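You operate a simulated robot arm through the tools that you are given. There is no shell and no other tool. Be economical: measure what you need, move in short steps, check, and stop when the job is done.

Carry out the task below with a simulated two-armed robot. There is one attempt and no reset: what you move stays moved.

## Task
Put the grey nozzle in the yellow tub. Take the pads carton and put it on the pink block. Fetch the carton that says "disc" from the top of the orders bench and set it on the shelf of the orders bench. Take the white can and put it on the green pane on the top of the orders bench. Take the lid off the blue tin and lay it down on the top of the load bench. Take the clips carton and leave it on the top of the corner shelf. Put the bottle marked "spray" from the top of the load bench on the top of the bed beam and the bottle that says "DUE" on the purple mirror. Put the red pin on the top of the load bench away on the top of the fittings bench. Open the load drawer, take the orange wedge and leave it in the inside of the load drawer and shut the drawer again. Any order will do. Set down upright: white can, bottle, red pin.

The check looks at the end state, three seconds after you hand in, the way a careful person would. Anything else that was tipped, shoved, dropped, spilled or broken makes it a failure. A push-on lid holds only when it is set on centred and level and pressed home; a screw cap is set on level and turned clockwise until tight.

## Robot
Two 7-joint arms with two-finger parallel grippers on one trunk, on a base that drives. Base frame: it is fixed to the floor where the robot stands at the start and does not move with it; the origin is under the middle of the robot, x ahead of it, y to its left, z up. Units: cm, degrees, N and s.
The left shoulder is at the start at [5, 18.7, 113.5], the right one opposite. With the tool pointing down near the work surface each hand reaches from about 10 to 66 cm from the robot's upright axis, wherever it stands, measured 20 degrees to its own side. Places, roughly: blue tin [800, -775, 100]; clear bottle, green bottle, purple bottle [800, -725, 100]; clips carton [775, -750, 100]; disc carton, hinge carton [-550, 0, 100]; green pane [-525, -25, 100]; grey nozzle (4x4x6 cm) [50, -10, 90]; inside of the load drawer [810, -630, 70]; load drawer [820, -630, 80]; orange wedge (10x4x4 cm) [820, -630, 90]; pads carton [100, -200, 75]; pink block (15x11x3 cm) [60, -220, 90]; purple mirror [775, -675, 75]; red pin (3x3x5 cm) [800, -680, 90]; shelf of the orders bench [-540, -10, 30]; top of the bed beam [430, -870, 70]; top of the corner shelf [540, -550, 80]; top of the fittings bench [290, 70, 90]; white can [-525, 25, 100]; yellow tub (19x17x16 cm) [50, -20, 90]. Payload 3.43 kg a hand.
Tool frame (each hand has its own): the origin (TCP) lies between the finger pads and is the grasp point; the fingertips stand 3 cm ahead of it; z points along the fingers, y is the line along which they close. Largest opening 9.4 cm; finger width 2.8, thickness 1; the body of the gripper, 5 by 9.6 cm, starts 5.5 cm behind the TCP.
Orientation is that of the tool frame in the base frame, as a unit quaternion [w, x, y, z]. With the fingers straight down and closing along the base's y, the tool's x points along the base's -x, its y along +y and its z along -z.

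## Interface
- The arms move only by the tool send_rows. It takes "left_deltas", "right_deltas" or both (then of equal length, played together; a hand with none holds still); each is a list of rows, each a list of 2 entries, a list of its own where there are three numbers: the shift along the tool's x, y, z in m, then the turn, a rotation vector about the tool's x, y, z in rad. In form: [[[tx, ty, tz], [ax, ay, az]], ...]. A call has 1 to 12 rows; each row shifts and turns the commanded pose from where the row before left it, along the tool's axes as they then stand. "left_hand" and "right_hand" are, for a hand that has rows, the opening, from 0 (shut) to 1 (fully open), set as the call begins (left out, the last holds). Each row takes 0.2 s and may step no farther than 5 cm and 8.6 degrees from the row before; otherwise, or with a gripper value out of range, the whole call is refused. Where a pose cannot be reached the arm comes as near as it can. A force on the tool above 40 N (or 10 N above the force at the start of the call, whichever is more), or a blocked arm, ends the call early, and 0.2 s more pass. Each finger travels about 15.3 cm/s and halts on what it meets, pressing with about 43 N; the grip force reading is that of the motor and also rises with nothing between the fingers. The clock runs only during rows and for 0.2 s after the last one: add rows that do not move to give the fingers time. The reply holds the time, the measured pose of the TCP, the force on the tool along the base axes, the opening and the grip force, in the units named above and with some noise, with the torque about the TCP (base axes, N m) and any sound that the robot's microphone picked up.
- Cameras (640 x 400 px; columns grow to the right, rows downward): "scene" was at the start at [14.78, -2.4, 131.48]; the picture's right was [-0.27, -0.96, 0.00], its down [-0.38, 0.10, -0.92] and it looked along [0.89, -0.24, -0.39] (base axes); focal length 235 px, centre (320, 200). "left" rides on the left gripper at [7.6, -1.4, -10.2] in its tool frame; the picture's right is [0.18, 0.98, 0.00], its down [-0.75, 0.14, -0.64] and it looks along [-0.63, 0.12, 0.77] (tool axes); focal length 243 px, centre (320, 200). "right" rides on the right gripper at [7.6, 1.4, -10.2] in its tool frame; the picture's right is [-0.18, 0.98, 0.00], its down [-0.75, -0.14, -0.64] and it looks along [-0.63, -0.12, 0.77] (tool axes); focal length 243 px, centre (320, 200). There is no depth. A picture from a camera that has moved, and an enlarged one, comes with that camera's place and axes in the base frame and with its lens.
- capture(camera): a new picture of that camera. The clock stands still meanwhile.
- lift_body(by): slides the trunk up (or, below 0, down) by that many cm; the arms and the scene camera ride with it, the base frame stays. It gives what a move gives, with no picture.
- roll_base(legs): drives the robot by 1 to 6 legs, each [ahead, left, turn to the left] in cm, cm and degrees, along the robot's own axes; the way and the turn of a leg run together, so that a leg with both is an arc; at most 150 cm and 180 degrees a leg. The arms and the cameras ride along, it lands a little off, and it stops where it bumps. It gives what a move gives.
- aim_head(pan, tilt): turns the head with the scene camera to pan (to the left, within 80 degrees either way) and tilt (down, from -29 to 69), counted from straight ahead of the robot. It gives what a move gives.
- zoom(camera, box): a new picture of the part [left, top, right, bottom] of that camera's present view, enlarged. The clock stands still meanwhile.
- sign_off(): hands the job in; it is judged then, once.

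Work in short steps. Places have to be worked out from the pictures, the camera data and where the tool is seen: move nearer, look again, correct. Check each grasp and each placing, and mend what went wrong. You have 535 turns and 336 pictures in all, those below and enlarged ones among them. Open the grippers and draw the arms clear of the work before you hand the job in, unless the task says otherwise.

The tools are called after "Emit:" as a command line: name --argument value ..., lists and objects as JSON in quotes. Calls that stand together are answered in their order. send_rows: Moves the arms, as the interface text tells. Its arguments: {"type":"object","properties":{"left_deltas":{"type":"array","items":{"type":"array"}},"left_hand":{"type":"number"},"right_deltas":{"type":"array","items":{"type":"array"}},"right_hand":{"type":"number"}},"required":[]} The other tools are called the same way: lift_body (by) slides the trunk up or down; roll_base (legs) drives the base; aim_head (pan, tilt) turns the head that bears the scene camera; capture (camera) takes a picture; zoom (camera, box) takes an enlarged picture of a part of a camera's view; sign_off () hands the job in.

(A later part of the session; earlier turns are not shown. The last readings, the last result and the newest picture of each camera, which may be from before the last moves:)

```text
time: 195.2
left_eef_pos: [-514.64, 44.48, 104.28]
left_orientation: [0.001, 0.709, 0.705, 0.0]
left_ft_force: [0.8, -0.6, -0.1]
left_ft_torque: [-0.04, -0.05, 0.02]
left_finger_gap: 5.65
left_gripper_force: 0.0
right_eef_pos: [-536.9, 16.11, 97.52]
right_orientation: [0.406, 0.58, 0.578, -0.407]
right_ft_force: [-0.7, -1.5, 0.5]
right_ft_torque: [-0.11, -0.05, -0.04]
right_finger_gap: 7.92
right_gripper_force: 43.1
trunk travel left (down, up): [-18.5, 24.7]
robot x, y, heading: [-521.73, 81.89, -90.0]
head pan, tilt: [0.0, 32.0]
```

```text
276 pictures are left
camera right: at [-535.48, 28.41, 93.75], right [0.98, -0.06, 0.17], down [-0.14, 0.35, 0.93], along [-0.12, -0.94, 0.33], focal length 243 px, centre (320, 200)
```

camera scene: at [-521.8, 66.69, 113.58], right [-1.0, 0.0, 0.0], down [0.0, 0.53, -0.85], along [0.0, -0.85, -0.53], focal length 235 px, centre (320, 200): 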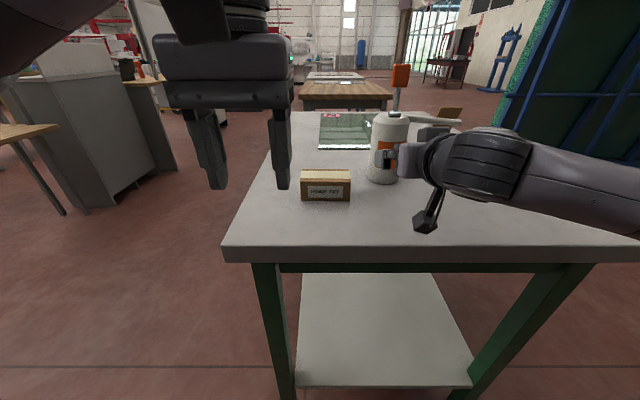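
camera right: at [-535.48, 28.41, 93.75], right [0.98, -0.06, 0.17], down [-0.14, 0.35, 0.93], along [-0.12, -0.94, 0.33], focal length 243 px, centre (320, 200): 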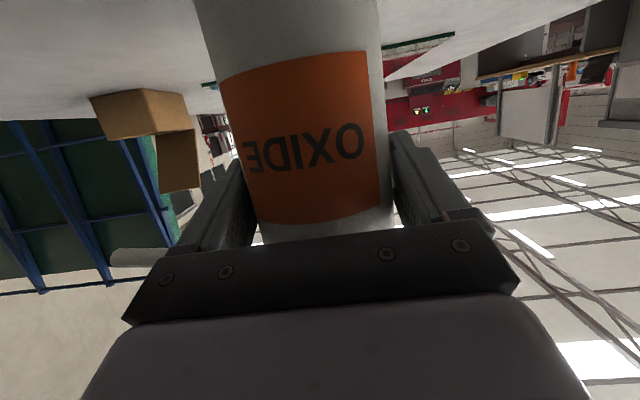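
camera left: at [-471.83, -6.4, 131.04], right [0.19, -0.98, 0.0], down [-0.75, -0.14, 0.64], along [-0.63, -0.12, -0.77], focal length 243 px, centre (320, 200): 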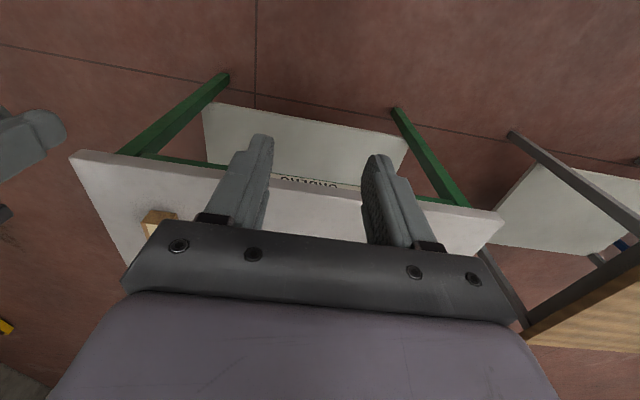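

Gripped at 7.9 cm. Lift straight up with the trunk by 8 cm and check.

Emit:
lift_body --by 8

Emit:
capture --camera "scene"

```text
time: 196.4
left_eef_pos: [-514.62, 44.28, 112.29]
left_orientation: [0.001, 0.709, 0.705, -0.001]
left_ft_force: [-0.4, 0.0, -0.7]
left_ft_torque: [-0.01, 0.01, -0.02]
left_finger_gap: 5.64
left_gripper_force: 0.1
right_eef_pos: [-536.87, 16.2, 105.44]
right_orientation: [0.406, 0.579, 0.579, -0.406]
right_ft_force: [0.6, -0.5, -4.8]
right_ft_torque: [-0.02, 0.03, 0.03]
right_finger_gap: 7.89
right_gripper_force: 42.8
trunk travel left (down, up): [-26.5, 16.7]
robot x, y, heading: [-521.65, 81.4, -90.2]
head pan, tilt: [0.0, 32.0]
```

```text
275 pictures are left
camera scene: at [-521.81, 66.64, 121.56], right [-1.0, 0.0, 0.0], down [0.0, 0.53, -0.85], along [0.0, -0.85, -0.53], focal length 235 px, centre (320, 200)
```

scene: 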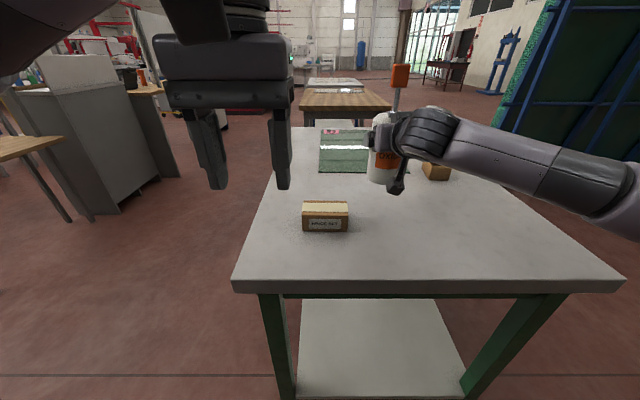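

The can is up (about 0.5 kg), upright. I'll roll 12.5 cm closer so I can reach the pane's near end from this side.

Emit:
roll_base --legs '[[12.5, 0, 0]]'

Emit:
send_rows --right_deltas '[[[-0.0102, 0, 0.0282], [0, 0, 0]], [[-0.0102, 0, 0.0282], [0, 0, 0]], [[-0.0102, 0, 0.0282], [0, 0, 0]], [[-0.0102, 0, 0.0282], [0, 0, 0]], [[-0.0085, 0, 0.0235], [0, 0, 0]], [[0, 0, 0], [0, 0, 0]]]'

Emit:
capture --camera "scene"

Emit:
capture --camera "right"

```text
time: 197.6
left_eef_pos: [-514.61, 31.91, 112.2]
left_orientation: [0.001, 0.709, 0.705, -0.001]
left_ft_force: [-0.1, -0.3, -0.8]
left_ft_torque: [0.04, 0.03, 0.02]
left_finger_gap: 5.67
left_gripper_force: 0.0
right_eef_pos: [-536.94, 3.65, 105.4]
right_orientation: [0.406, 0.579, 0.579, -0.406]
right_ft_force: [-0.2, 0.3, -3.4]
right_ft_torque: [0.06, -0.01, -0.03]
right_finger_gap: 7.88
right_gripper_force: 43.2
trunk travel left (down, up): [-26.5, 16.7]
robot x, y, heading: [-521.93, 69.11, -90.2]
head pan, tilt: [0.0, 32.0]
```

```text
time: 199.0
left_eef_pos: [-514.68, 31.93, 112.29]
left_orientation: [0.0, 0.71, 0.705, -0.001]
left_ft_force: [0.1, -0.2, -0.4]
left_ft_torque: [0.03, -0.01, -0.07]
left_finger_gap: 5.62
left_gripper_force: 0.0
right_eef_pos: [-536.66, -10.71, 105.45]
right_orientation: [0.406, 0.579, 0.579, -0.406]
right_ft_force: [0.5, -0.8, -3.7]
right_ft_torque: [0.01, 0.0, 0.02]
right_finger_gap: 7.88
right_gripper_force: 42.4
trunk travel left (down, up): [-26.5, 16.7]
robot x, y, heading: [-521.75, 68.95, -89.9]
head pan, tilt: [0.0, 32.0]
```

```text
274 pictures are left
camera scene: at [-521.85, 54.2, 121.57], right [-1.0, 0.0, 0.0], down [0.0, 0.53, -0.85], along [0.0, -0.85, -0.53], focal length 235 px, centre (320, 200)
```

scene: 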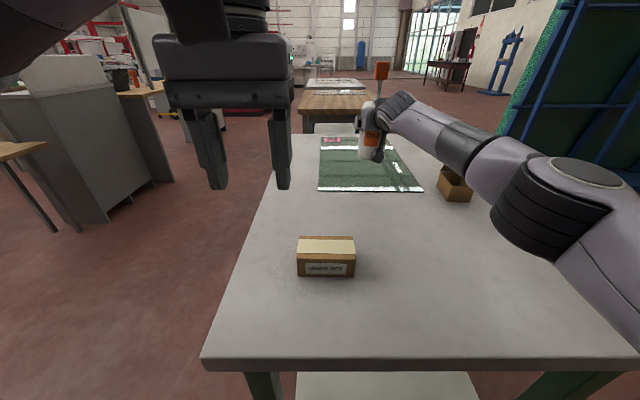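

```text
273 pictures are left
camera right: at [-535.31, 1.48, 101.73], right [0.98, -0.06, 0.17], down [-0.14, 0.35, 0.93], along [-0.12, -0.94, 0.33], focal length 243 px, centre (320, 200)
```

right: 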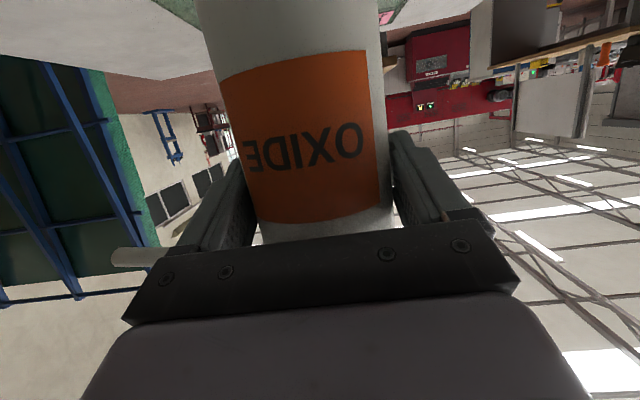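

The can is above the pane's end; I'll push 3 cm further in and then lower with the arm (keeping the elbow up), checking as I go.

Emit:
send_rows --right_deltas '[[[-0.0102, 0, 0.0282], [0, 0, 0]], [[0.0141, 0, 0.0051], [0, 0, 0]], [[0.0141, 0, 0.0051], [0, 0, 0]], [[0.0141, 0, 0.0051], [0, 0, 0]], [[0, 0, 0], [0, 0, 0]]]'

Emit:
capture --camera "scene"

Emit:
capture --camera "left"

```text
time: 200.2
left_eef_pos: [-514.55, 31.96, 112.27]
left_orientation: [0.0, 0.709, 0.705, 0.0]
left_ft_force: [-0.6, 0.2, 1.4]
left_ft_torque: [-0.04, 0.01, -0.02]
left_finger_gap: 5.67
left_gripper_force: 0.0
right_eef_pos: [-536.9, -11.17, 100.64]
right_orientation: [0.406, 0.579, 0.579, -0.405]
right_ft_force: [0.5, -0.2, -2.7]
right_ft_torque: [0.05, -0.01, -0.01]
right_finger_gap: 7.92
right_gripper_force: 43.5
right hand out of reach, approached as far as the arm can: row 1
trunk travel left (down, up): [-26.5, 16.7]
robot x, y, heading: [-521.86, 69.21, -90.5]
head pan, tilt: [0.0, 32.0]
```

```text
272 pictures are left
camera scene: at [-521.83, 54.2, 121.57], right [-1.0, 0.0, 0.0], down [0.0, 0.53, -0.85], along [0.0, -0.85, -0.53], focal length 235 px, centre (320, 200)
```

scene: 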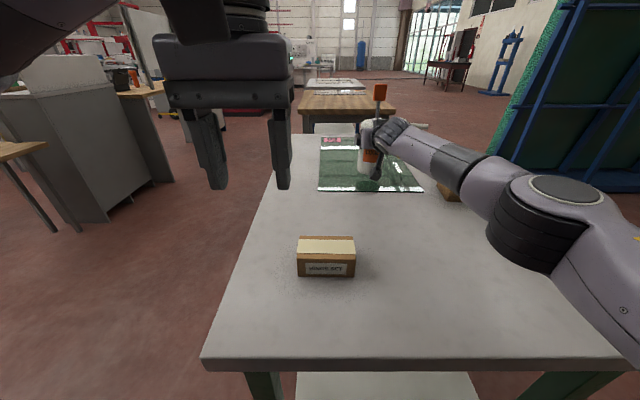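

```text
271 pictures are left
camera left: at [-515.98, 39.75, 122.54], right [0.98, 0.18, 0.0], down [0.14, -0.75, 0.64], along [0.12, -0.63, -0.77], focal length 243 px, centre (320, 200)
```

left: 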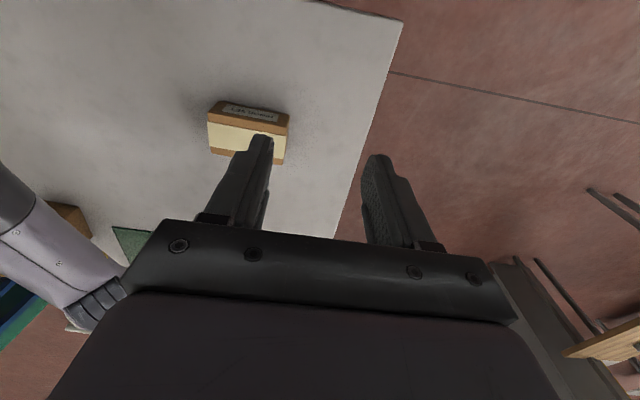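

Emit:
zoom --camera "scene" --box '[330, 80, 530, 220]'

```text
2.86 times, centred on (430, 150) of scene
camera zoom: at [-521.83, 54.2, 121.57], right [-1.0, 0.0, 0.0], down [0.0, 0.53, -0.85], along [0.0, -0.85, -0.53], focal length 672 px, centre (6, 343)
```

zoom: 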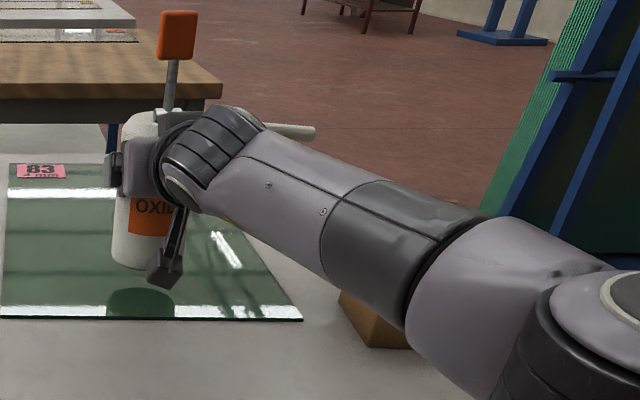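

Forearm is clear of the carton and bench so far. Lower 2.3 cm more.

Emit:
send_rows --right_deltas '[[[0.0113, 0, 0.0041], [0, 0, 0]], [[0.0104, 0, 0.0037], [0, 0, 0]], [[0, 0, 0], [0, 0, 0]]]'

Emit:
zoom --camera "scene" --box '[330, 80, 640, 290]'

```text
time: 201.0
left_eef_pos: [-514.61, 31.91, 112.36]
left_orientation: [0.001, 0.709, 0.705, -0.001]
left_ft_force: [0.1, 0.4, -0.1]
left_ft_torque: [0.01, -0.02, -0.02]
left_finger_gap: 5.62
left_gripper_force: 0.1
right_eef_pos: [-537.15, -11.21, 98.43]
right_orientation: [0.406, 0.579, 0.579, -0.406]
right_ft_force: [-0.5, 0.0, -3.2]
right_ft_torque: [0.03, 0.0, -0.03]
right_finger_gap: 7.88
right_gripper_force: 42.5
trunk travel left (down, up): [-26.5, 16.7]
robot x, y, heading: [-521.83, 68.87, -90.1]
head pan, tilt: [0.0, 32.0]
```

```text
1.90 times, centred on (485, 185) of scene
camera zoom: at [-521.83, 54.2, 121.57], right [-1.0, 0.0, 0.0], down [0.0, 0.53, -0.85], along [0.0, -0.85, -0.53], focal length 448 px, centre (6, 229)
```

zoom: 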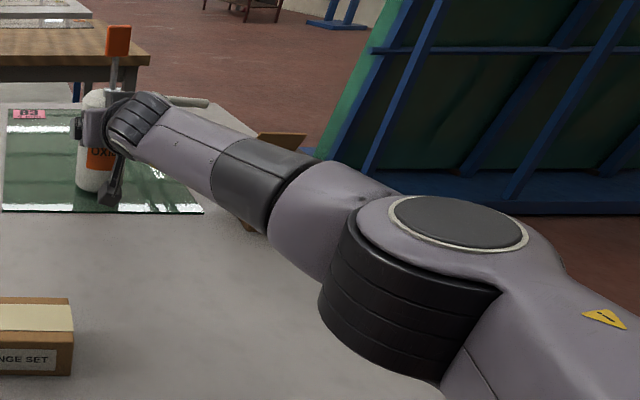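

Nearly down; small steps until the weight comes off.

Emit:
send_rows --right_deltas '[[[0.0028, 0, 0.001], [0, 0, 0]], [[0.0019, 0, 0.0007], [0, 0, 0]], [[0, 0, 0], [0, 0, 0]]]'

```text
time: 201.8
left_eef_pos: [-514.69, 31.96, 112.19]
left_orientation: [0.0, 0.709, 0.705, -0.001]
left_ft_force: [-0.5, -0.1, 0.6]
left_ft_torque: [0.02, 0.04, 0.02]
left_finger_gap: 5.61
left_gripper_force: 0.0
right_eef_pos: [-537.19, -11.15, 97.94]
right_orientation: [0.406, 0.579, 0.579, -0.406]
right_ft_force: [-0.1, 1.0, -3.9]
right_ft_torque: [0.04, -0.03, 0.0]
right_finger_gap: 7.86
right_gripper_force: 42.9
trunk travel left (down, up): [-26.5, 16.7]
robot x, y, heading: [-521.39, 68.79, -90.2]
head pan, tilt: [0.0, 32.0]
```

Emit:
send_rows --right_deltas '[[[0.0019, 0, 0.0007], [0, 0, 0]], [[0, 0, 0], [0, 0, 0]]]'

Emit:
send_rows --right_deltas '[[[0.0019, 0, 0.0007], [0, 0, 0]], [[0, 0, 0], [0, 0, 0]]]'

Emit:
zoom --camera "scene" --box '[310, 80, 470, 220]'

```text
time: 202.4
left_eef_pos: [-514.67, 32.12, 112.29]
left_orientation: [0.001, 0.709, 0.705, -0.001]
left_ft_force: [-1.1, 0.4, -0.2]
left_ft_torque: [0.02, 0.02, 0.02]
left_finger_gap: 5.62
left_gripper_force: 0.1
right_eef_pos: [-537.08, -11.33, 97.93]
right_orientation: [0.407, 0.578, 0.579, -0.406]
right_ft_force: [0.0, -0.6, 2.4]
right_ft_torque: [0.06, -0.11, 0.01]
right_finger_gap: 7.87
right_gripper_force: 42.3
trunk travel left (down, up): [-26.5, 16.7]
robot x, y, heading: [-521.96, 68.99, -89.6]
head pan, tilt: [0.0, 32.0]
```

```text
time: 203.0
left_eef_pos: [-514.58, 32.16, 112.36]
left_orientation: [0.001, 0.709, 0.705, 0.0]
left_ft_force: [0.3, -0.1, -0.1]
left_ft_torque: [0.0, 0.0, 0.0]
left_finger_gap: 5.65
left_gripper_force: 0.1
right_eef_pos: [-537.07, -11.32, 97.95]
right_orientation: [0.407, 0.578, 0.577, -0.408]
right_ft_force: [-0.6, -7.0, 14.2]
right_ft_torque: [-0.13, -0.07, -0.03]
right_finger_gap: 7.89
right_gripper_force: 42.6
trunk travel left (down, up): [-26.5, 16.7]
robot x, y, heading: [-521.61, 68.76, -90.4]
head pan, tilt: [0.0, 32.0]
```

```text
2.86 times, centred on (390, 150) of scene
camera zoom: at [-521.8, 54.34, 121.61], right [-1.0, 0.0, 0.0], down [0.0, 0.53, -0.85], along [0.0, -0.85, -0.53], focal length 672 px, centre (120, 343)
```

zoom: 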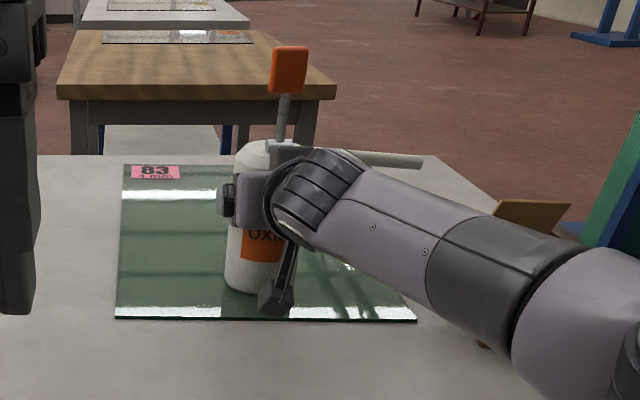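

Contact made. Ease off 2 mm, open fully, and retreat horizontally.

Emit:
send_rows --right_deltas '[[[-0.0019, 0, -0.0007], [0, 0, 0]], [[0, 0, 0], [0, 0, 0]]]'

Emit:
send_rows --right_deltas '[[[0, 0, 0], [0, 0, 0]], [[0, 0, 0], [0, 0, 0]], [[0.0034, 0, -0.0094], [0, 0, 0]], [[0.0068, 0, -0.0188], [0, 0, 0]], [[0.0102, 0, -0.0282], [0, 0, 0]], [[0.0102, 0, -0.0282], [0, 0, 0]], [[0.0102, 0, -0.0282], [0, 0, 0]]]' --right_hand 1

Emit:
zoom --camera "scene" --box '[310, 80, 470, 220]'

Emit:
capture --camera "right"

```text
time: 203.6
left_eef_pos: [-514.49, 32.22, 112.29]
left_orientation: [0.001, 0.709, 0.705, -0.001]
left_ft_force: [0.8, -0.3, 0.2]
left_ft_torque: [0.03, -0.02, 0.02]
left_finger_gap: 5.65
left_gripper_force: 0.0
right_eef_pos: [-537.24, -11.11, 97.91]
right_orientation: [0.406, 0.579, 0.578, -0.406]
right_ft_force: [0.3, -6.2, 13.5]
right_ft_torque: [-0.29, -0.22, -0.08]
right_finger_gap: 7.87
right_gripper_force: 43.2
trunk travel left (down, up): [-26.5, 16.7]
robot x, y, heading: [-521.8, 69.19, -89.9]
head pan, tilt: [0.0, 32.0]
```

```text
time: 205.2
left_eef_pos: [-514.74, 32.05, 112.2]
left_orientation: [0.002, 0.709, 0.706, -0.002]
left_ft_force: [-0.4, 0.0, -0.3]
left_ft_torque: [-0.02, -0.01, -0.02]
left_finger_gap: 5.62
left_gripper_force: 0.0
right_eef_pos: [-536.97, 0.85, 97.74]
right_orientation: [0.406, 0.58, 0.578, -0.406]
right_ft_force: [0.4, -0.1, -0.2]
right_ft_torque: [-0.02, -0.02, -0.01]
right_finger_gap: 9.4
right_gripper_force: 0.1
trunk travel left (down, up): [-26.5, 16.7]
robot x, y, heading: [-521.77, 68.92, -90.1]
head pan, tilt: [0.0, 32.0]
```

```text
2.86 times, centred on (390, 150) of scene
camera zoom: at [-521.83, 54.26, 121.58], right [-1.0, 0.0, 0.0], down [0.0, 0.53, -0.85], along [0.0, -0.85, -0.53], focal length 672 px, centre (120, 343)
```

zoom: 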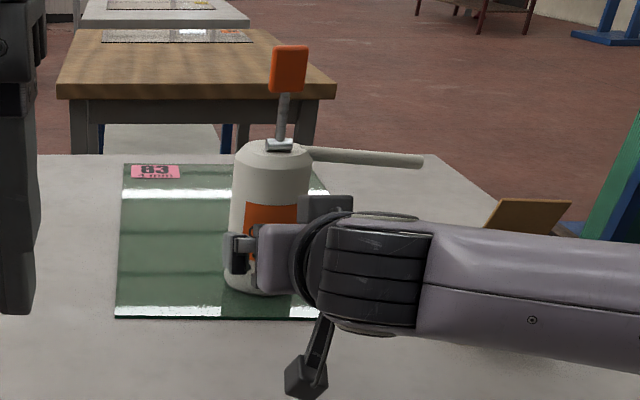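

```text
266 pictures are left
camera right: at [-535.51, 13.04, 93.95], right [0.98, -0.06, 0.17], down [-0.14, 0.35, 0.93], along [-0.12, -0.94, 0.33], focal length 243 px, centre (320, 200)
```

right: 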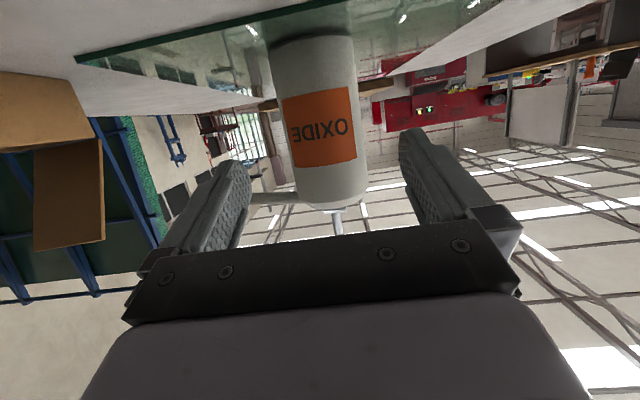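

The can stands upright on the pane. Now for the disc carton (≈ (-557, -1)) I'll also work from this side: back off, raise, and change the right gripper's pitch to 45°.

Emit:
lift_body --by 12

Emit:
roll_base --legs '[[-20, 0, 0], [0, -22, 0]]'

Emit:
send_rows --right_deltas '[[[0, 0, 0], [0, 0.109, 0]], [[0, 0, 0], [0, 0.109, 0]], [[0, 0, 0], [0, 0.109, 0]], [[0, 0, 0], [0, 0.109, 0]]]'

Emit:
aim_head --pan -8 --tilt 36

Emit:
capture --camera "scene"

Emit:
capture --camera "right"

```text
time: 206.7
left_eef_pos: [-514.71, 32.04, 124.22]
left_orientation: [0.002, 0.709, 0.705, -0.001]
left_ft_force: [0.1, -1.2, 0.2]
left_ft_torque: [-0.02, 0.0, 0.0]
left_finger_gap: 5.64
left_gripper_force: 0.1
right_eef_pos: [-536.95, 0.73, 109.71]
right_orientation: [0.406, 0.579, 0.579, -0.406]
right_ft_force: [0.6, -0.2, 0.1]
right_ft_torque: [0.01, 0.02, 0.0]
right_finger_gap: 9.37
right_gripper_force: 0.1
trunk travel left (down, up): [-38.5, 4.7]
robot x, y, heading: [-521.77, 68.95, -90.1]
head pan, tilt: [0.0, 32.0]
```

```text
time: 209.6
left_eef_pos: [-536.13, 52.52, 124.41]
left_orientation: [0.002, 0.708, 0.707, -0.001]
left_ft_force: [-0.3, -0.2, -0.7]
left_ft_torque: [-0.02, 0.02, 0.01]
left_finger_gap: 5.62
left_gripper_force: 0.0
right_eef_pos: [-558.08, 21.14, 109.54]
right_orientation: [0.407, 0.578, 0.58, -0.405]
right_ft_force: [0.0, 0.7, -0.1]
right_ft_torque: [0.01, -0.05, 0.0]
right_finger_gap: 9.39
right_gripper_force: 0.1
trunk travel left (down, up): [-38.5, 4.7]
robot x, y, heading: [-543.31, 89.51, -89.6]
head pan, tilt: [0.0, 32.0]
```

```text
time: 210.6
left_eef_pos: [-536.13, 52.4, 124.27]
left_orientation: [0.001, 0.707, 0.708, -0.001]
left_ft_force: [-0.2, -0.5, 0.8]
left_ft_torque: [0.01, 0.0, 0.0]
left_finger_gap: 5.61
left_gripper_force: 0.0
right_eef_pos: [-558.17, 20.97, 109.63]
right_orientation: [0.272, 0.65, 0.656, -0.269]
right_ft_force: [-0.3, 0.1, -0.3]
right_ft_torque: [-0.04, -0.01, 0.02]
right_finger_gap: 9.41
right_gripper_force: 0.1
trunk travel left (down, up): [-38.5, 4.7]
robot x, y, heading: [-543.2, 89.26, -89.5]
head pan, tilt: [0.0, 32.0]
```

```text
time: 211.3
left_eef_pos: [-536.09, 52.41, 124.2]
left_orientation: [0.001, 0.707, 0.707, -0.001]
left_ft_force: [0.1, 0.0, -0.6]
left_ft_torque: [-0.01, 0.0, 0.0]
left_finger_gap: 5.64
left_gripper_force: 0.0
right_eef_pos: [-558.3, 21.04, 109.55]
right_orientation: [0.271, 0.652, 0.654, -0.271]
right_ft_force: [-0.5, -0.6, 0.4]
right_ft_torque: [0.0, 0.0, -0.01]
right_finger_gap: 9.4
right_gripper_force: 0.1
trunk travel left (down, up): [-38.5, 4.7]
robot x, y, heading: [-543.42, 89.37, -89.6]
head pan, tilt: [-8.0, 36.0]
```

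```text
265 pictures are left
camera scene: at [-544.6, 74.92, 132.96], right [-0.99, 0.13, 0.0], down [0.08, 0.58, -0.81], along [-0.11, -0.8, -0.59], focal length 235 px, centre (320, 200)
```

scene: 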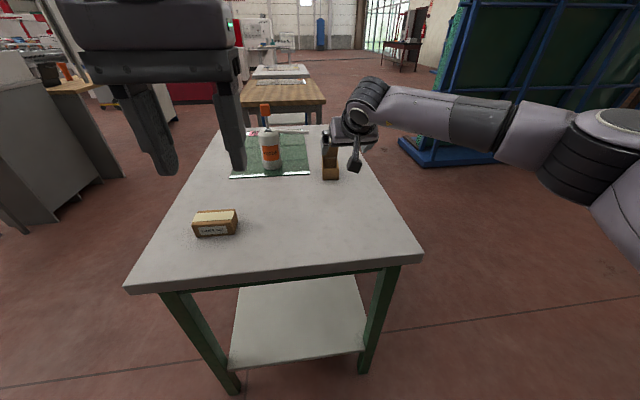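

```text
264 pictures are left
camera right: at [-556.88, 33.72, 111.39], right [0.98, -0.12, 0.13], down [-0.14, -0.08, 0.99], along [-0.11, -0.99, -0.09], focal length 243 px, centre (320, 200)
```

right: 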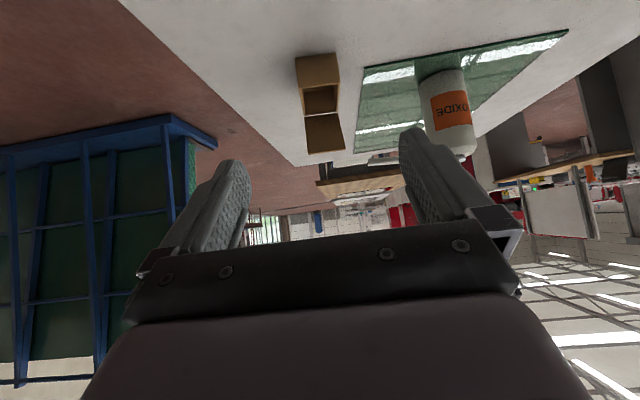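

Emit:
zoom --camera "right" --box '[270, 30, 390, 160]'

Emit:
zoom --camera "scene" --box '[220, 90, 400, 200]'

```text
3.08 times, centred on (330, 95) of right
camera zoom: at [-556.88, 33.72, 111.39], right [0.98, -0.12, 0.13], down [-0.14, -0.08, 0.99], along [-0.11, -0.99, -0.09], focal length 746 px, centre (289, 523)
```

zoom: 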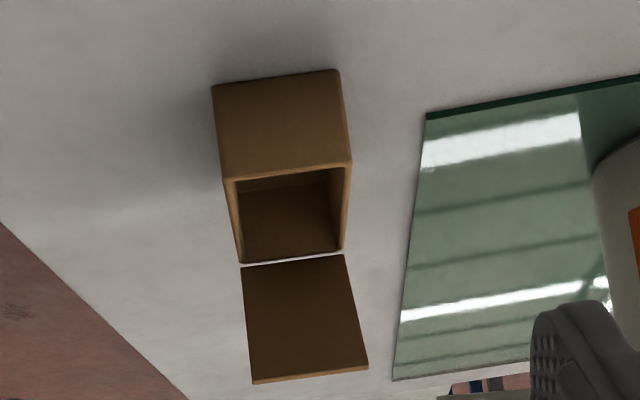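

```text
3.56 times, centred on (310, 145) of scene
camera zoom: at [-544.6, 74.92, 132.96], right [-0.99, 0.13, 0.0], down [0.08, 0.58, -0.81], along [-0.11, -0.8, -0.59], focal length 837 px, centre (356, 396)
```

zoom: 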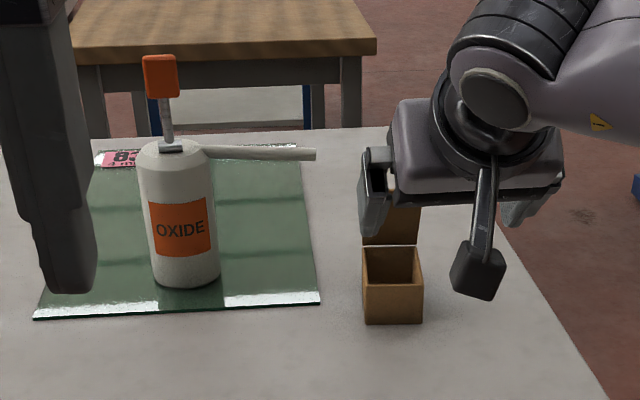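

The disc carton is an open box, y -7.5…1.4, centre ≈ (-558.8, -3), 5.7 cm wide and 4.5 cm tall. I'll roll in, then lower the hand to straddle its sides.

Emit:
roll_base --legs '[[20, 0, 0]]'

Emit:
send_rows --right_deltas '[[[0.02, 0, 0.02], [0, 0, 0]], [[0.02, 0, 0.02], [0, 0, 0]], [[0.01, 0, 0.01], [0, 0, 0]], [[0, 0, 0], [0, 0, 0]]]' --right_hand 0.9

Emit:
capture --camera "right"

Emit:
zoom --camera "scene" --box '[220, 90, 640, 300]'

```text
time: 212.9
left_eef_pos: [-536.36, 32.16, 124.29]
left_orientation: [0.001, 0.709, 0.705, 0.0]
left_ft_force: [0.3, -0.2, -1.0]
left_ft_torque: [0.0, 0.08, -0.03]
left_finger_gap: 5.66
left_gripper_force: 0.2
right_eef_pos: [-558.72, 0.95, 109.61]
right_orientation: [0.27, 0.654, 0.652, -0.271]
right_ft_force: [0.3, -0.6, 0.3]
right_ft_torque: [-0.01, 0.0, 0.03]
right_finger_gap: 9.39
right_gripper_force: 0.0
trunk travel left (down, up): [-38.5, 4.7]
robot x, y, heading: [-543.15, 69.12, -90.3]
head pan, tilt: [-8.0, 36.0]
```

```text
time: 213.9
left_eef_pos: [-536.42, 32.19, 124.37]
left_orientation: [0.001, 0.71, 0.705, -0.002]
left_ft_force: [0.2, 0.1, 0.2]
left_ft_torque: [0.0, 0.03, 0.0]
left_finger_gap: 5.63
left_gripper_force: 0.0
right_eef_pos: [-558.89, 1.0, 102.37]
right_orientation: [0.271, 0.654, 0.652, -0.272]
right_ft_force: [-0.4, 0.8, -0.9]
right_ft_torque: [-0.02, -0.01, -0.02]
right_finger_gap: 8.47
right_gripper_force: 0.0
trunk travel left (down, up): [-38.5, 4.7]
robot x, y, heading: [-543.34, 69.48, -90.3]
head pan, tilt: [-8.0, 36.0]
```

```text
261 pictures are left
camera right: at [-557.34, 13.64, 104.18], right [0.98, -0.13, 0.13], down [-0.14, -0.08, 0.99], along [-0.12, -0.99, -0.09], focal length 243 px, centre (320, 200)
```

right: 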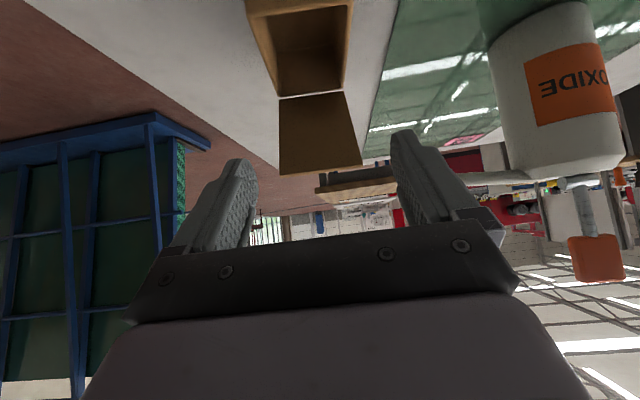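

```text
1.52 times, centred on (430, 195) of scene
camera zoom: at [-544.68, 54.76, 132.96], right [-0.99, 0.14, 0.0], down [0.08, 0.58, -0.81], along [-0.11, -0.8, -0.59], focal length 359 px, centre (152, 208)
```

zoom: 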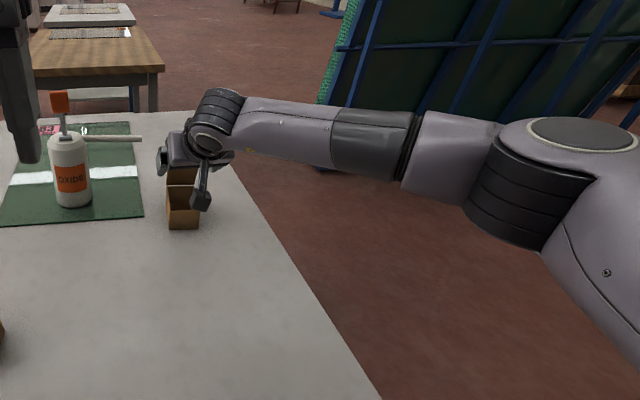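

Aligned within a few mm. Descend to straddle the carton.

Emit:
send_rows --right_deltas '[[[0.0108, 0, 0.0192], [0, 0, 0]], [[0.0108, 0, 0.0192], [0, 0, 0]], [[0.0108, 0, 0.0192], [0, 0, 0]], [[0, 0, 0], [0, 0, 0]]]'

Emit:
capture --camera "right"

Emit:
zoom --camera "scene" --box '[280, 120, 440, 230]'

```text
time: 214.9
left_eef_pos: [-536.38, 32.23, 124.35]
left_orientation: [0.002, 0.709, 0.705, -0.002]
left_ft_force: [0.2, 0.9, 0.1]
left_ft_torque: [0.01, 0.05, -0.02]
left_finger_gap: 5.64
left_gripper_force: 0.1
right_eef_pos: [-558.56, -0.93, 95.91]
right_orientation: [0.271, 0.654, 0.652, -0.272]
right_ft_force: [-0.4, -0.2, -0.5]
right_ft_torque: [0.01, -0.01, 0.0]
right_finger_gap: 8.46
right_gripper_force: 0.0
trunk travel left (down, up): [-38.5, 4.7]
robot x, y, heading: [-543.26, 69.05, -90.2]
head pan, tilt: [-8.0, 36.0]
```

```text
259 pictures are left
camera right: at [-557.19, 11.72, 97.68], right [0.98, -0.13, 0.13], down [-0.14, -0.08, 0.99], along [-0.12, -0.99, -0.09], focal length 243 px, centre (320, 200)
```

right: 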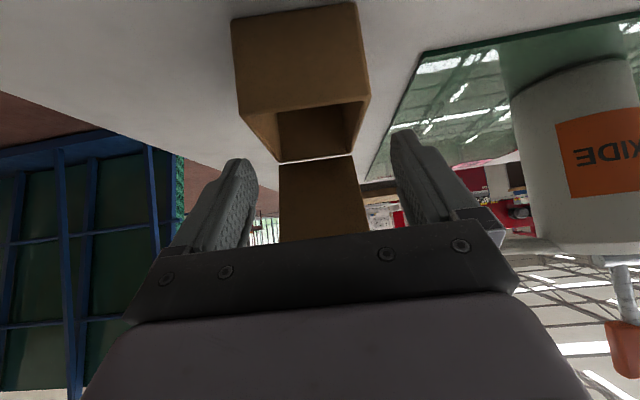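

```text
3.64 times, centred on (360, 175) of scene
camera zoom: at [-544.69, 54.76, 132.96], right [-0.99, 0.14, 0.0], down [0.08, 0.58, -0.81], along [-0.11, -0.8, -0.59], focal length 856 px, centre (174, 291)
```

zoom: 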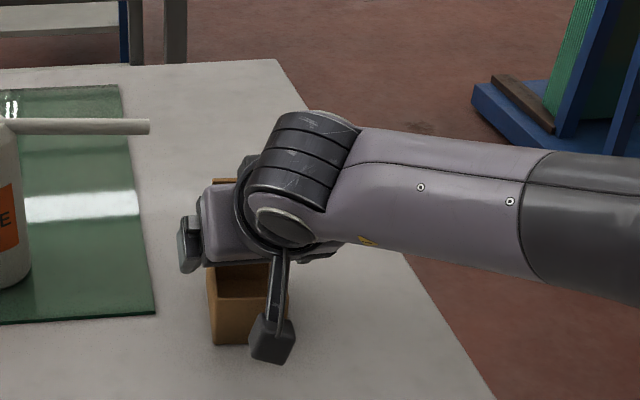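

Everything lines up; final 4 cm down and close.

Emit:
send_rows --right_deltas '[[[0.008, -0.0025, 0.019], [0, 0, 0]], [[0.008, 0, 0.019], [0, 0, 0]], [[0, 0, 0], [0, 0, 0]]]'

Emit:
send_rows --right_deltas '[[[0, 0, 0], [0, 0, 0]], [[0, 0, 0], [0, 0, 0]], [[0, 0, 0], [0, 0, 0]]]' --right_hand 0

Emit:
capture --camera "right"

```text
time: 215.7
left_eef_pos: [-536.26, 32.11, 124.41]
left_orientation: [0.001, 0.71, 0.704, -0.001]
left_ft_force: [0.4, -0.2, 0.0]
left_ft_torque: [-0.02, 0.03, 0.04]
left_finger_gap: 5.65
left_gripper_force: 0.1
right_eef_pos: [-559.05, -2.64, 92.28]
right_orientation: [0.271, 0.654, 0.653, -0.271]
right_ft_force: [0.1, 0.6, -0.3]
right_ft_torque: [0.0, 0.01, 0.01]
right_finger_gap: 8.49
right_gripper_force: 0.1
trunk travel left (down, up): [-38.5, 4.7]
robot x, y, heading: [-543.55, 69.36, -90.3]
head pan, tilt: [-8.0, 36.0]
```

```text
time: 216.5
left_eef_pos: [-536.4, 32.27, 124.18]
left_orientation: [0.001, 0.709, 0.705, -0.001]
left_ft_force: [-0.4, 0.1, -0.1]
left_ft_torque: [-0.01, 0.02, -0.01]
left_finger_gap: 5.63
left_gripper_force: 0.0
right_eef_pos: [-559.1, -2.68, 92.14]
right_orientation: [0.271, 0.654, 0.652, -0.271]
right_ft_force: [0.0, 0.9, 0.7]
right_ft_torque: [0.02, -0.03, -0.01]
right_finger_gap: 6.29
right_gripper_force: 44.0
trunk travel left (down, up): [-38.5, 4.7]
robot x, y, heading: [-543.57, 68.98, -90.2]
head pan, tilt: [-8.0, 36.0]
```

```text
257 pictures are left
camera right: at [-557.66, 10.06, 94.02], right [0.98, -0.13, 0.13], down [-0.14, -0.08, 0.99], along [-0.12, -0.99, -0.09], focal length 243 px, centre (320, 200)
```

right: 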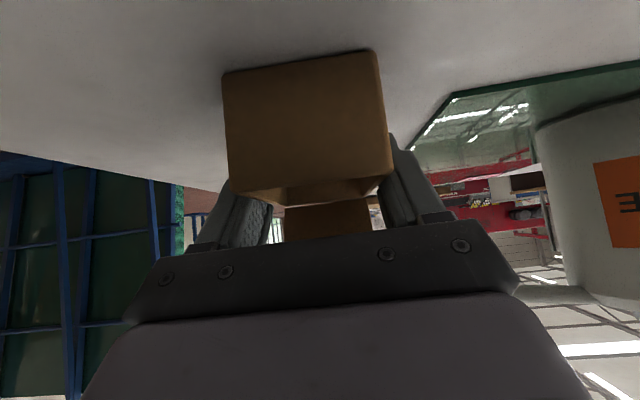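

Gripped at 6.3 cm. Lift 14 cm with the arm and check.

Emit:
send_rows --right_deltas '[[[-0.014, 0, -0.014], [0, 0, 0]], [[-0.02, 0, -0.02], [0, 0, 0]], [[-0.02, 0, -0.02], [0, 0, 0]], [[-0.02, 0, -0.02], [0, 0, 0]], [[-0.02, 0, -0.02], [0, 0, 0]]]'

Emit:
capture --camera "scene"

Emit:
capture --camera "right"

```text
time: 217.7
left_eef_pos: [-536.36, 32.34, 124.31]
left_orientation: [0.001, 0.709, 0.705, -0.001]
left_ft_force: [0.0, 0.0, 0.1]
left_ft_torque: [-0.01, 0.02, 0.03]
left_finger_gap: 5.67
left_gripper_force: 0.1
right_eef_pos: [-558.74, -2.3, 105.5]
right_orientation: [0.271, 0.654, 0.652, -0.272]
right_ft_force: [-0.3, -0.2, -0.5]
right_ft_torque: [-0.05, -0.01, -0.01]
right_finger_gap: 6.29
right_gripper_force: 42.8
trunk travel left (down, up): [-38.5, 4.7]
robot x, y, heading: [-543.2, 69.37, -90.4]
head pan, tilt: [-8.0, 36.0]
```

```text
256 pictures are left
camera scene: at [-544.68, 54.78, 132.96], right [-0.99, 0.14, 0.0], down [0.08, 0.58, -0.81], along [-0.11, -0.8, -0.59], focal length 235 px, centre (320, 200)
```

scene: 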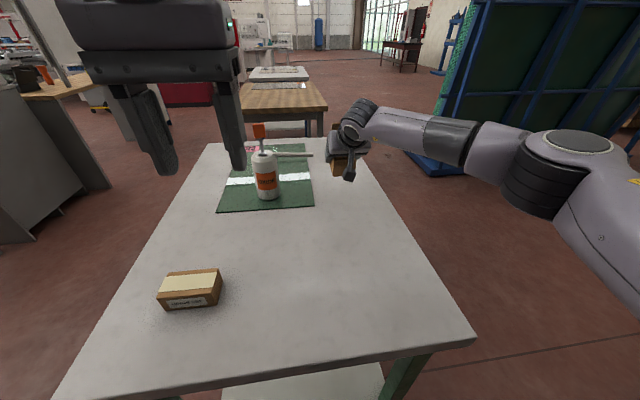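

```text
255 pictures are left
camera right: at [-557.41, 10.3, 107.3], right [0.98, -0.13, 0.13], down [-0.14, -0.08, 0.99], along [-0.12, -0.99, -0.09], focal length 243 px, centre (320, 200)
```

right: 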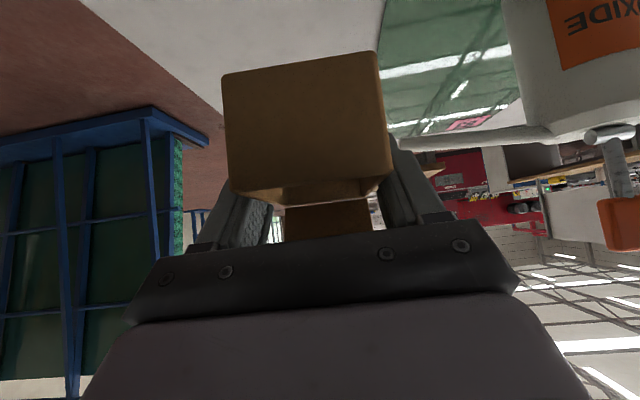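

Carton is held. I'll back away from the bench end, shift toward its middle and lower the trunk fully, to reach the shelf from this end.

Emit:
roll_base --legs '[[-50, 0, 0.3], [0, 15, 0]]'

Emit:
send_rows --right_deltas '[[[0.02, 0, -0.02], [0, 0, 0]], [[0.02, 0, -0.02], [0, 0, 0]], [[0.02, 0, -0.02], [0, 0, 0]], [[0.02, 0, -0.02], [0, 0, 0]]]'

Emit:
lift_body --by -38

Emit:
aim_head --pan 0 --tilt 40

Emit:
capture --camera "scene"

```text
time: 221.6
left_eef_pos: [-521.11, 82.58, 124.31]
left_orientation: [0.001, 0.708, 0.706, -0.002]
left_ft_force: [0.0, -0.6, 0.0]
left_ft_torque: [0.03, -0.02, 0.01]
left_finger_gap: 5.63
left_gripper_force: 0.1
right_eef_pos: [-543.52, 47.81, 105.45]
right_orientation: [0.271, 0.652, 0.654, -0.272]
right_ft_force: [0.5, 0.6, -0.5]
right_ft_torque: [0.02, 0.05, -0.03]
right_finger_gap: 6.28
right_gripper_force: 42.7
trunk travel left (down, up): [-38.5, 4.7]
robot x, y, heading: [-528.39, 119.55, -90.1]
head pan, tilt: [-8.0, 36.0]
```

```text
time: 222.6
left_eef_pos: [-521.16, 82.58, 124.26]
left_orientation: [0.001, 0.708, 0.706, -0.001]
left_ft_force: [-0.1, -0.3, -0.8]
left_ft_torque: [0.01, 0.02, -0.04]
left_finger_gap: 5.65
left_gripper_force: 0.0
right_eef_pos: [-543.52, 59.09, 105.67]
right_orientation: [0.271, 0.653, 0.652, -0.272]
right_ft_force: [0.7, -0.1, 0.4]
right_ft_torque: [0.04, -0.01, -0.03]
right_finger_gap: 6.31
right_gripper_force: 43.0
trunk travel left (down, up): [-38.5, 4.7]
robot x, y, heading: [-528.39, 119.46, -90.0]
head pan, tilt: [-8.0, 36.0]
```

```text
time: 226.3
left_eef_pos: [-521.14, 82.59, 86.35]
left_orientation: [0.002, 0.709, 0.705, -0.001]
left_ft_force: [0.7, 0.1, 0.4]
left_ft_torque: [0.02, 0.02, 0.01]
left_finger_gap: 5.61
left_gripper_force: 0.0
right_eef_pos: [-543.42, 59.21, 67.6]
right_orientation: [0.271, 0.653, 0.653, -0.271]
right_ft_force: [0.2, -0.9, -0.3]
right_ft_torque: [0.0, -0.04, -0.05]
right_finger_gap: 6.32
right_gripper_force: 42.8
trunk travel left (down, up): [-0.5, 42.7]
robot x, y, heading: [-528.56, 119.26, -89.9]
head pan, tilt: [-8.0, 36.0]
```

```text
time: 227.0
left_eef_pos: [-521.18, 82.56, 86.26]
left_orientation: [0.001, 0.708, 0.706, -0.002]
left_ft_force: [-0.8, -0.4, -0.4]
left_ft_torque: [0.0, 0.0, 0.0]
left_finger_gap: 5.63
left_gripper_force: 0.0
right_eef_pos: [-543.36, 59.04, 67.5]
right_orientation: [0.271, 0.653, 0.653, -0.271]
right_ft_force: [-0.2, -0.7, -0.2]
right_ft_torque: [-0.02, -0.02, 0.0]
right_finger_gap: 6.3
right_gripper_force: 43.0
trunk travel left (down, up): [-0.5, 42.7]
robot x, y, heading: [-528.05, 119.44, -89.7]
head pan, tilt: [0.0, 40.0]
```

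```text
254 pictures are left
camera scene: at [-528.38, 105.21, 94.36], right [-1.0, 0.0, 0.0], down [0.0, 0.64, -0.77], along [0.0, -0.77, -0.64], focal length 235 px, centre (320, 200)
```

scene: 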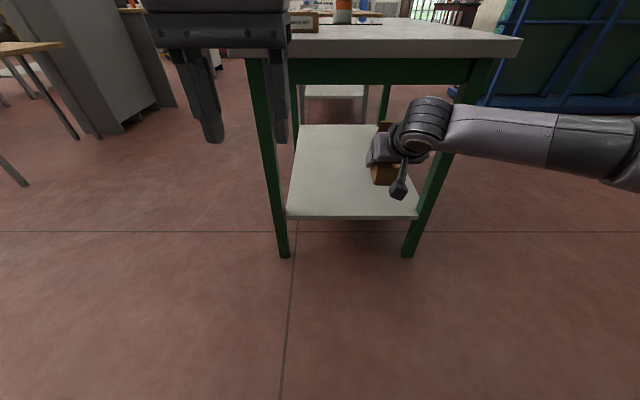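

Shelf top is at z ≈ 27, open between the end legs (x -510…-572). I'll lower the hand to about z = 36.

Emit:
send_rows --right_deltas '[[[0.028, 0, 0.028], [0, 0, 0]], [[0.028, 0, 0.028], [0, 0, 0]], [[0.028, 0, 0.028], [0, 0, 0]], [[0.028, 0, 0.028], [0, 0, 0]], [[0.028, 0, 0.028], [0, 0, 0]], [[0.028, 0, 0.028], [0, 0, 0]], [[0.028, 0, 0.028], [0, 0, 0]], [[0.022, 0, 0.022], [0, 0, 0]], [[0, 0, 0], [0, 0, 0]]]'

Emit:
capture --camera "scene"

Emit:
capture --camera "right"

```text
time: 229.0
left_eef_pos: [-521.22, 82.61, 86.33]
left_orientation: [0.001, 0.709, 0.706, -0.002]
left_ft_force: [0.8, -0.5, 0.6]
left_ft_torque: [0.01, -0.01, -0.02]
left_finger_gap: 5.64
left_gripper_force: 0.0
right_eef_pos: [-543.17, 58.94, 36.64]
right_orientation: [0.272, 0.652, 0.653, -0.271]
right_ft_force: [-0.2, 0.2, -0.5]
right_ft_torque: [-0.04, 0.01, 0.03]
right_finger_gap: 6.31
right_gripper_force: 42.8
trunk travel left (down, up): [-0.5, 42.7]
robot x, y, heading: [-528.18, 119.65, -89.9]
head pan, tilt: [0.0, 40.0]
```

```text
253 pictures are left
camera scene: at [-528.38, 105.21, 94.36], right [-1.0, 0.0, 0.0], down [0.0, 0.64, -0.77], along [0.0, -0.77, -0.64], focal length 235 px, centre (320, 200)
```

scene: 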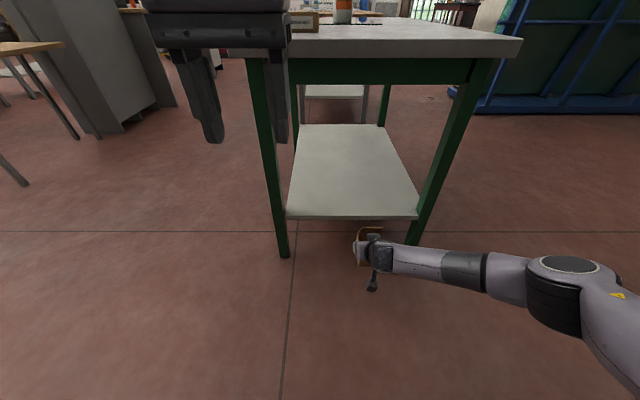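

```text
252 pictures are left
camera right: at [-541.74, 71.63, 38.45], right [0.98, -0.13, 0.13], down [-0.14, -0.08, 0.99], along [-0.12, -0.99, -0.09], focal length 243 px, centre (320, 200)
```

right: 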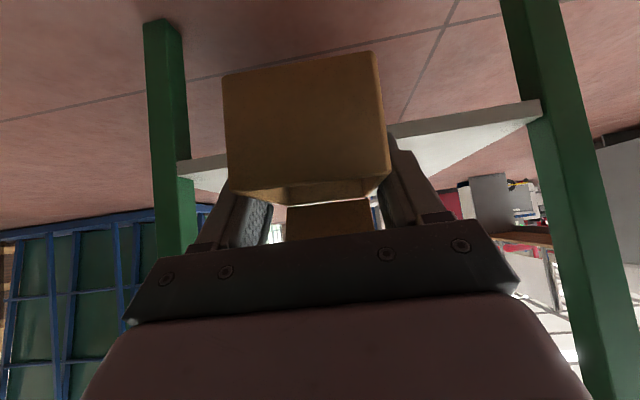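

Forearm could come near the right leg, so I'll shift 10 cm to +x before going in; then advance in two stages.

Emit:
roll_base --legs '[[0, 10, 0], [22, 0, 0]]'

Emit:
capture --camera "scene"

Emit:
capture --camera "right"

```text
time: 231.4
left_eef_pos: [-511.29, 60.27, 86.29]
left_orientation: [0.002, 0.71, 0.704, 0.0]
left_ft_force: [-0.1, -0.5, 0.2]
left_ft_torque: [0.0, 0.03, 0.0]
left_finger_gap: 5.65
left_gripper_force: 0.2
right_eef_pos: [-533.45, 36.87, 36.71]
right_orientation: [0.271, 0.653, 0.653, -0.271]
right_ft_force: [-0.1, -0.8, -0.1]
right_ft_torque: [0.01, 0.01, -0.01]
right_finger_gap: 6.3
right_gripper_force: 42.7
trunk travel left (down, up): [-0.5, 42.7]
robot x, y, heading: [-518.71, 97.21, -90.3]
head pan, tilt: [0.0, 40.0]
```

```text
251 pictures are left
camera scene: at [-518.46, 83.05, 94.36], right [-1.0, 0.0, 0.0], down [0.0, 0.64, -0.77], along [0.0, -0.77, -0.64], focal length 235 px, centre (320, 200)
```

scene: 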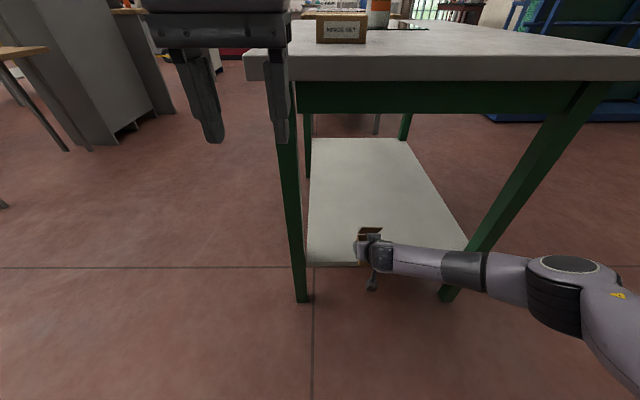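

```text
250 pictures are left
camera right: at [-531.98, 49.53, 38.49], right [0.98, -0.13, 0.13], down [-0.14, -0.08, 0.99], along [-0.12, -0.99, -0.09], focal length 243 px, centre (320, 200)
```

right: 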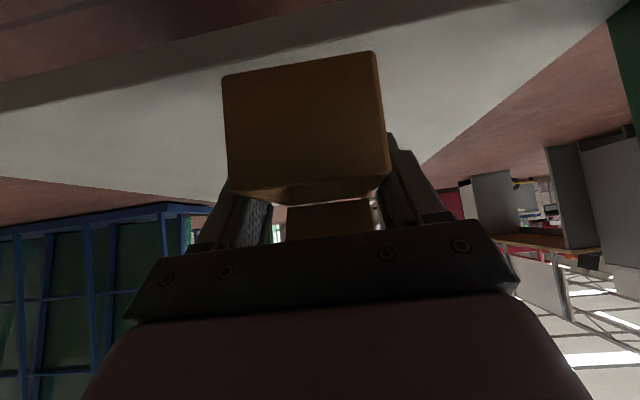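

Ten more centimetres puts the whole carton over the shelf, with the elbow still clear of the leg.

Emit:
roll_base --legs '[[11, 0, 0]]'

Emit:
send_rows --right_deltas '[[[0.0141, 0, 0.0141], [0, 0, 0]], [[0.0106, 0, 0.0106], [0, 0, 0]], [[0, 0, 0], [0, 0, 0]]]'

Emit:
capture --camera "right"

Emit:
zoom --camera "scene" --box '[260, 180, 580, 380]'

```text
time: 232.7
left_eef_pos: [-511.38, 49.41, 86.33]
left_orientation: [0.001, 0.71, 0.705, -0.001]
left_ft_force: [0.0, -0.1, -0.5]
left_ft_torque: [0.0, 0.04, -0.01]
left_finger_gap: 5.64
left_gripper_force: 0.0
right_eef_pos: [-533.32, 25.81, 36.73]
right_orientation: [0.271, 0.653, 0.653, -0.271]
right_ft_force: [-0.1, -0.3, -0.4]
right_ft_torque: [0.0, -0.02, -0.02]
right_finger_gap: 6.3
right_gripper_force: 42.9
trunk travel left (down, up): [-0.5, 42.7]
robot x, y, heading: [-518.8, 85.94, -90.2]
head pan, tilt: [0.0, 40.0]
```

```text
time: 233.4
left_eef_pos: [-511.37, 49.46, 86.28]
left_orientation: [0.001, 0.71, 0.704, -0.001]
left_ft_force: [0.5, 0.3, -0.5]
left_ft_torque: [-0.01, 0.02, -0.03]
left_finger_gap: 5.64
left_gripper_force: 0.0
right_eef_pos: [-533.4, 25.93, 33.24]
right_orientation: [0.271, 0.654, 0.652, -0.271]
right_ft_force: [-0.4, 0.6, -0.9]
right_ft_torque: [0.04, 0.01, -0.01]
right_finger_gap: 6.32
right_gripper_force: 43.0
trunk travel left (down, up): [-0.5, 42.7]
robot x, y, heading: [-518.26, 86.34, -90.0]
head pan, tilt: [0.0, 40.0]
```

```text
249 pictures are left
camera right: at [-531.98, 38.54, 34.94], right [0.98, -0.13, 0.13], down [-0.14, -0.08, 0.99], along [-0.12, -0.99, -0.1], focal length 243 px, centre (320, 200)
```

right: 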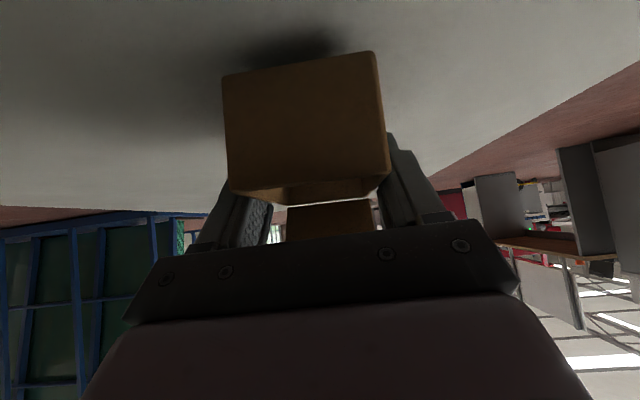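

```text
2.00 times, centred on (420, 280) of scene
camera zoom: at [-518.48, 72.01, 94.36], right [-1.0, 0.0, 0.0], down [0.0, 0.64, -0.77], along [0.0, -0.77, -0.64], focal length 471 px, centre (120, 40)
```

zoom: 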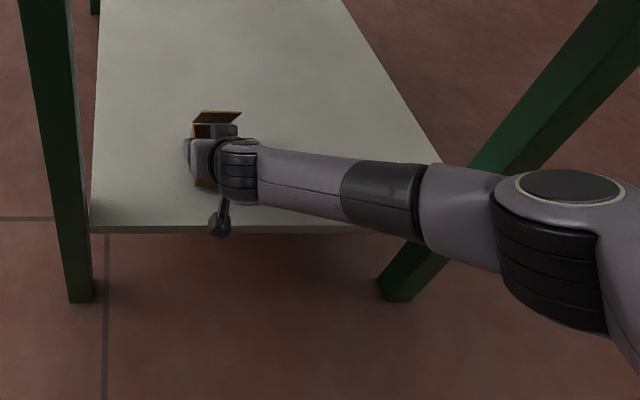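

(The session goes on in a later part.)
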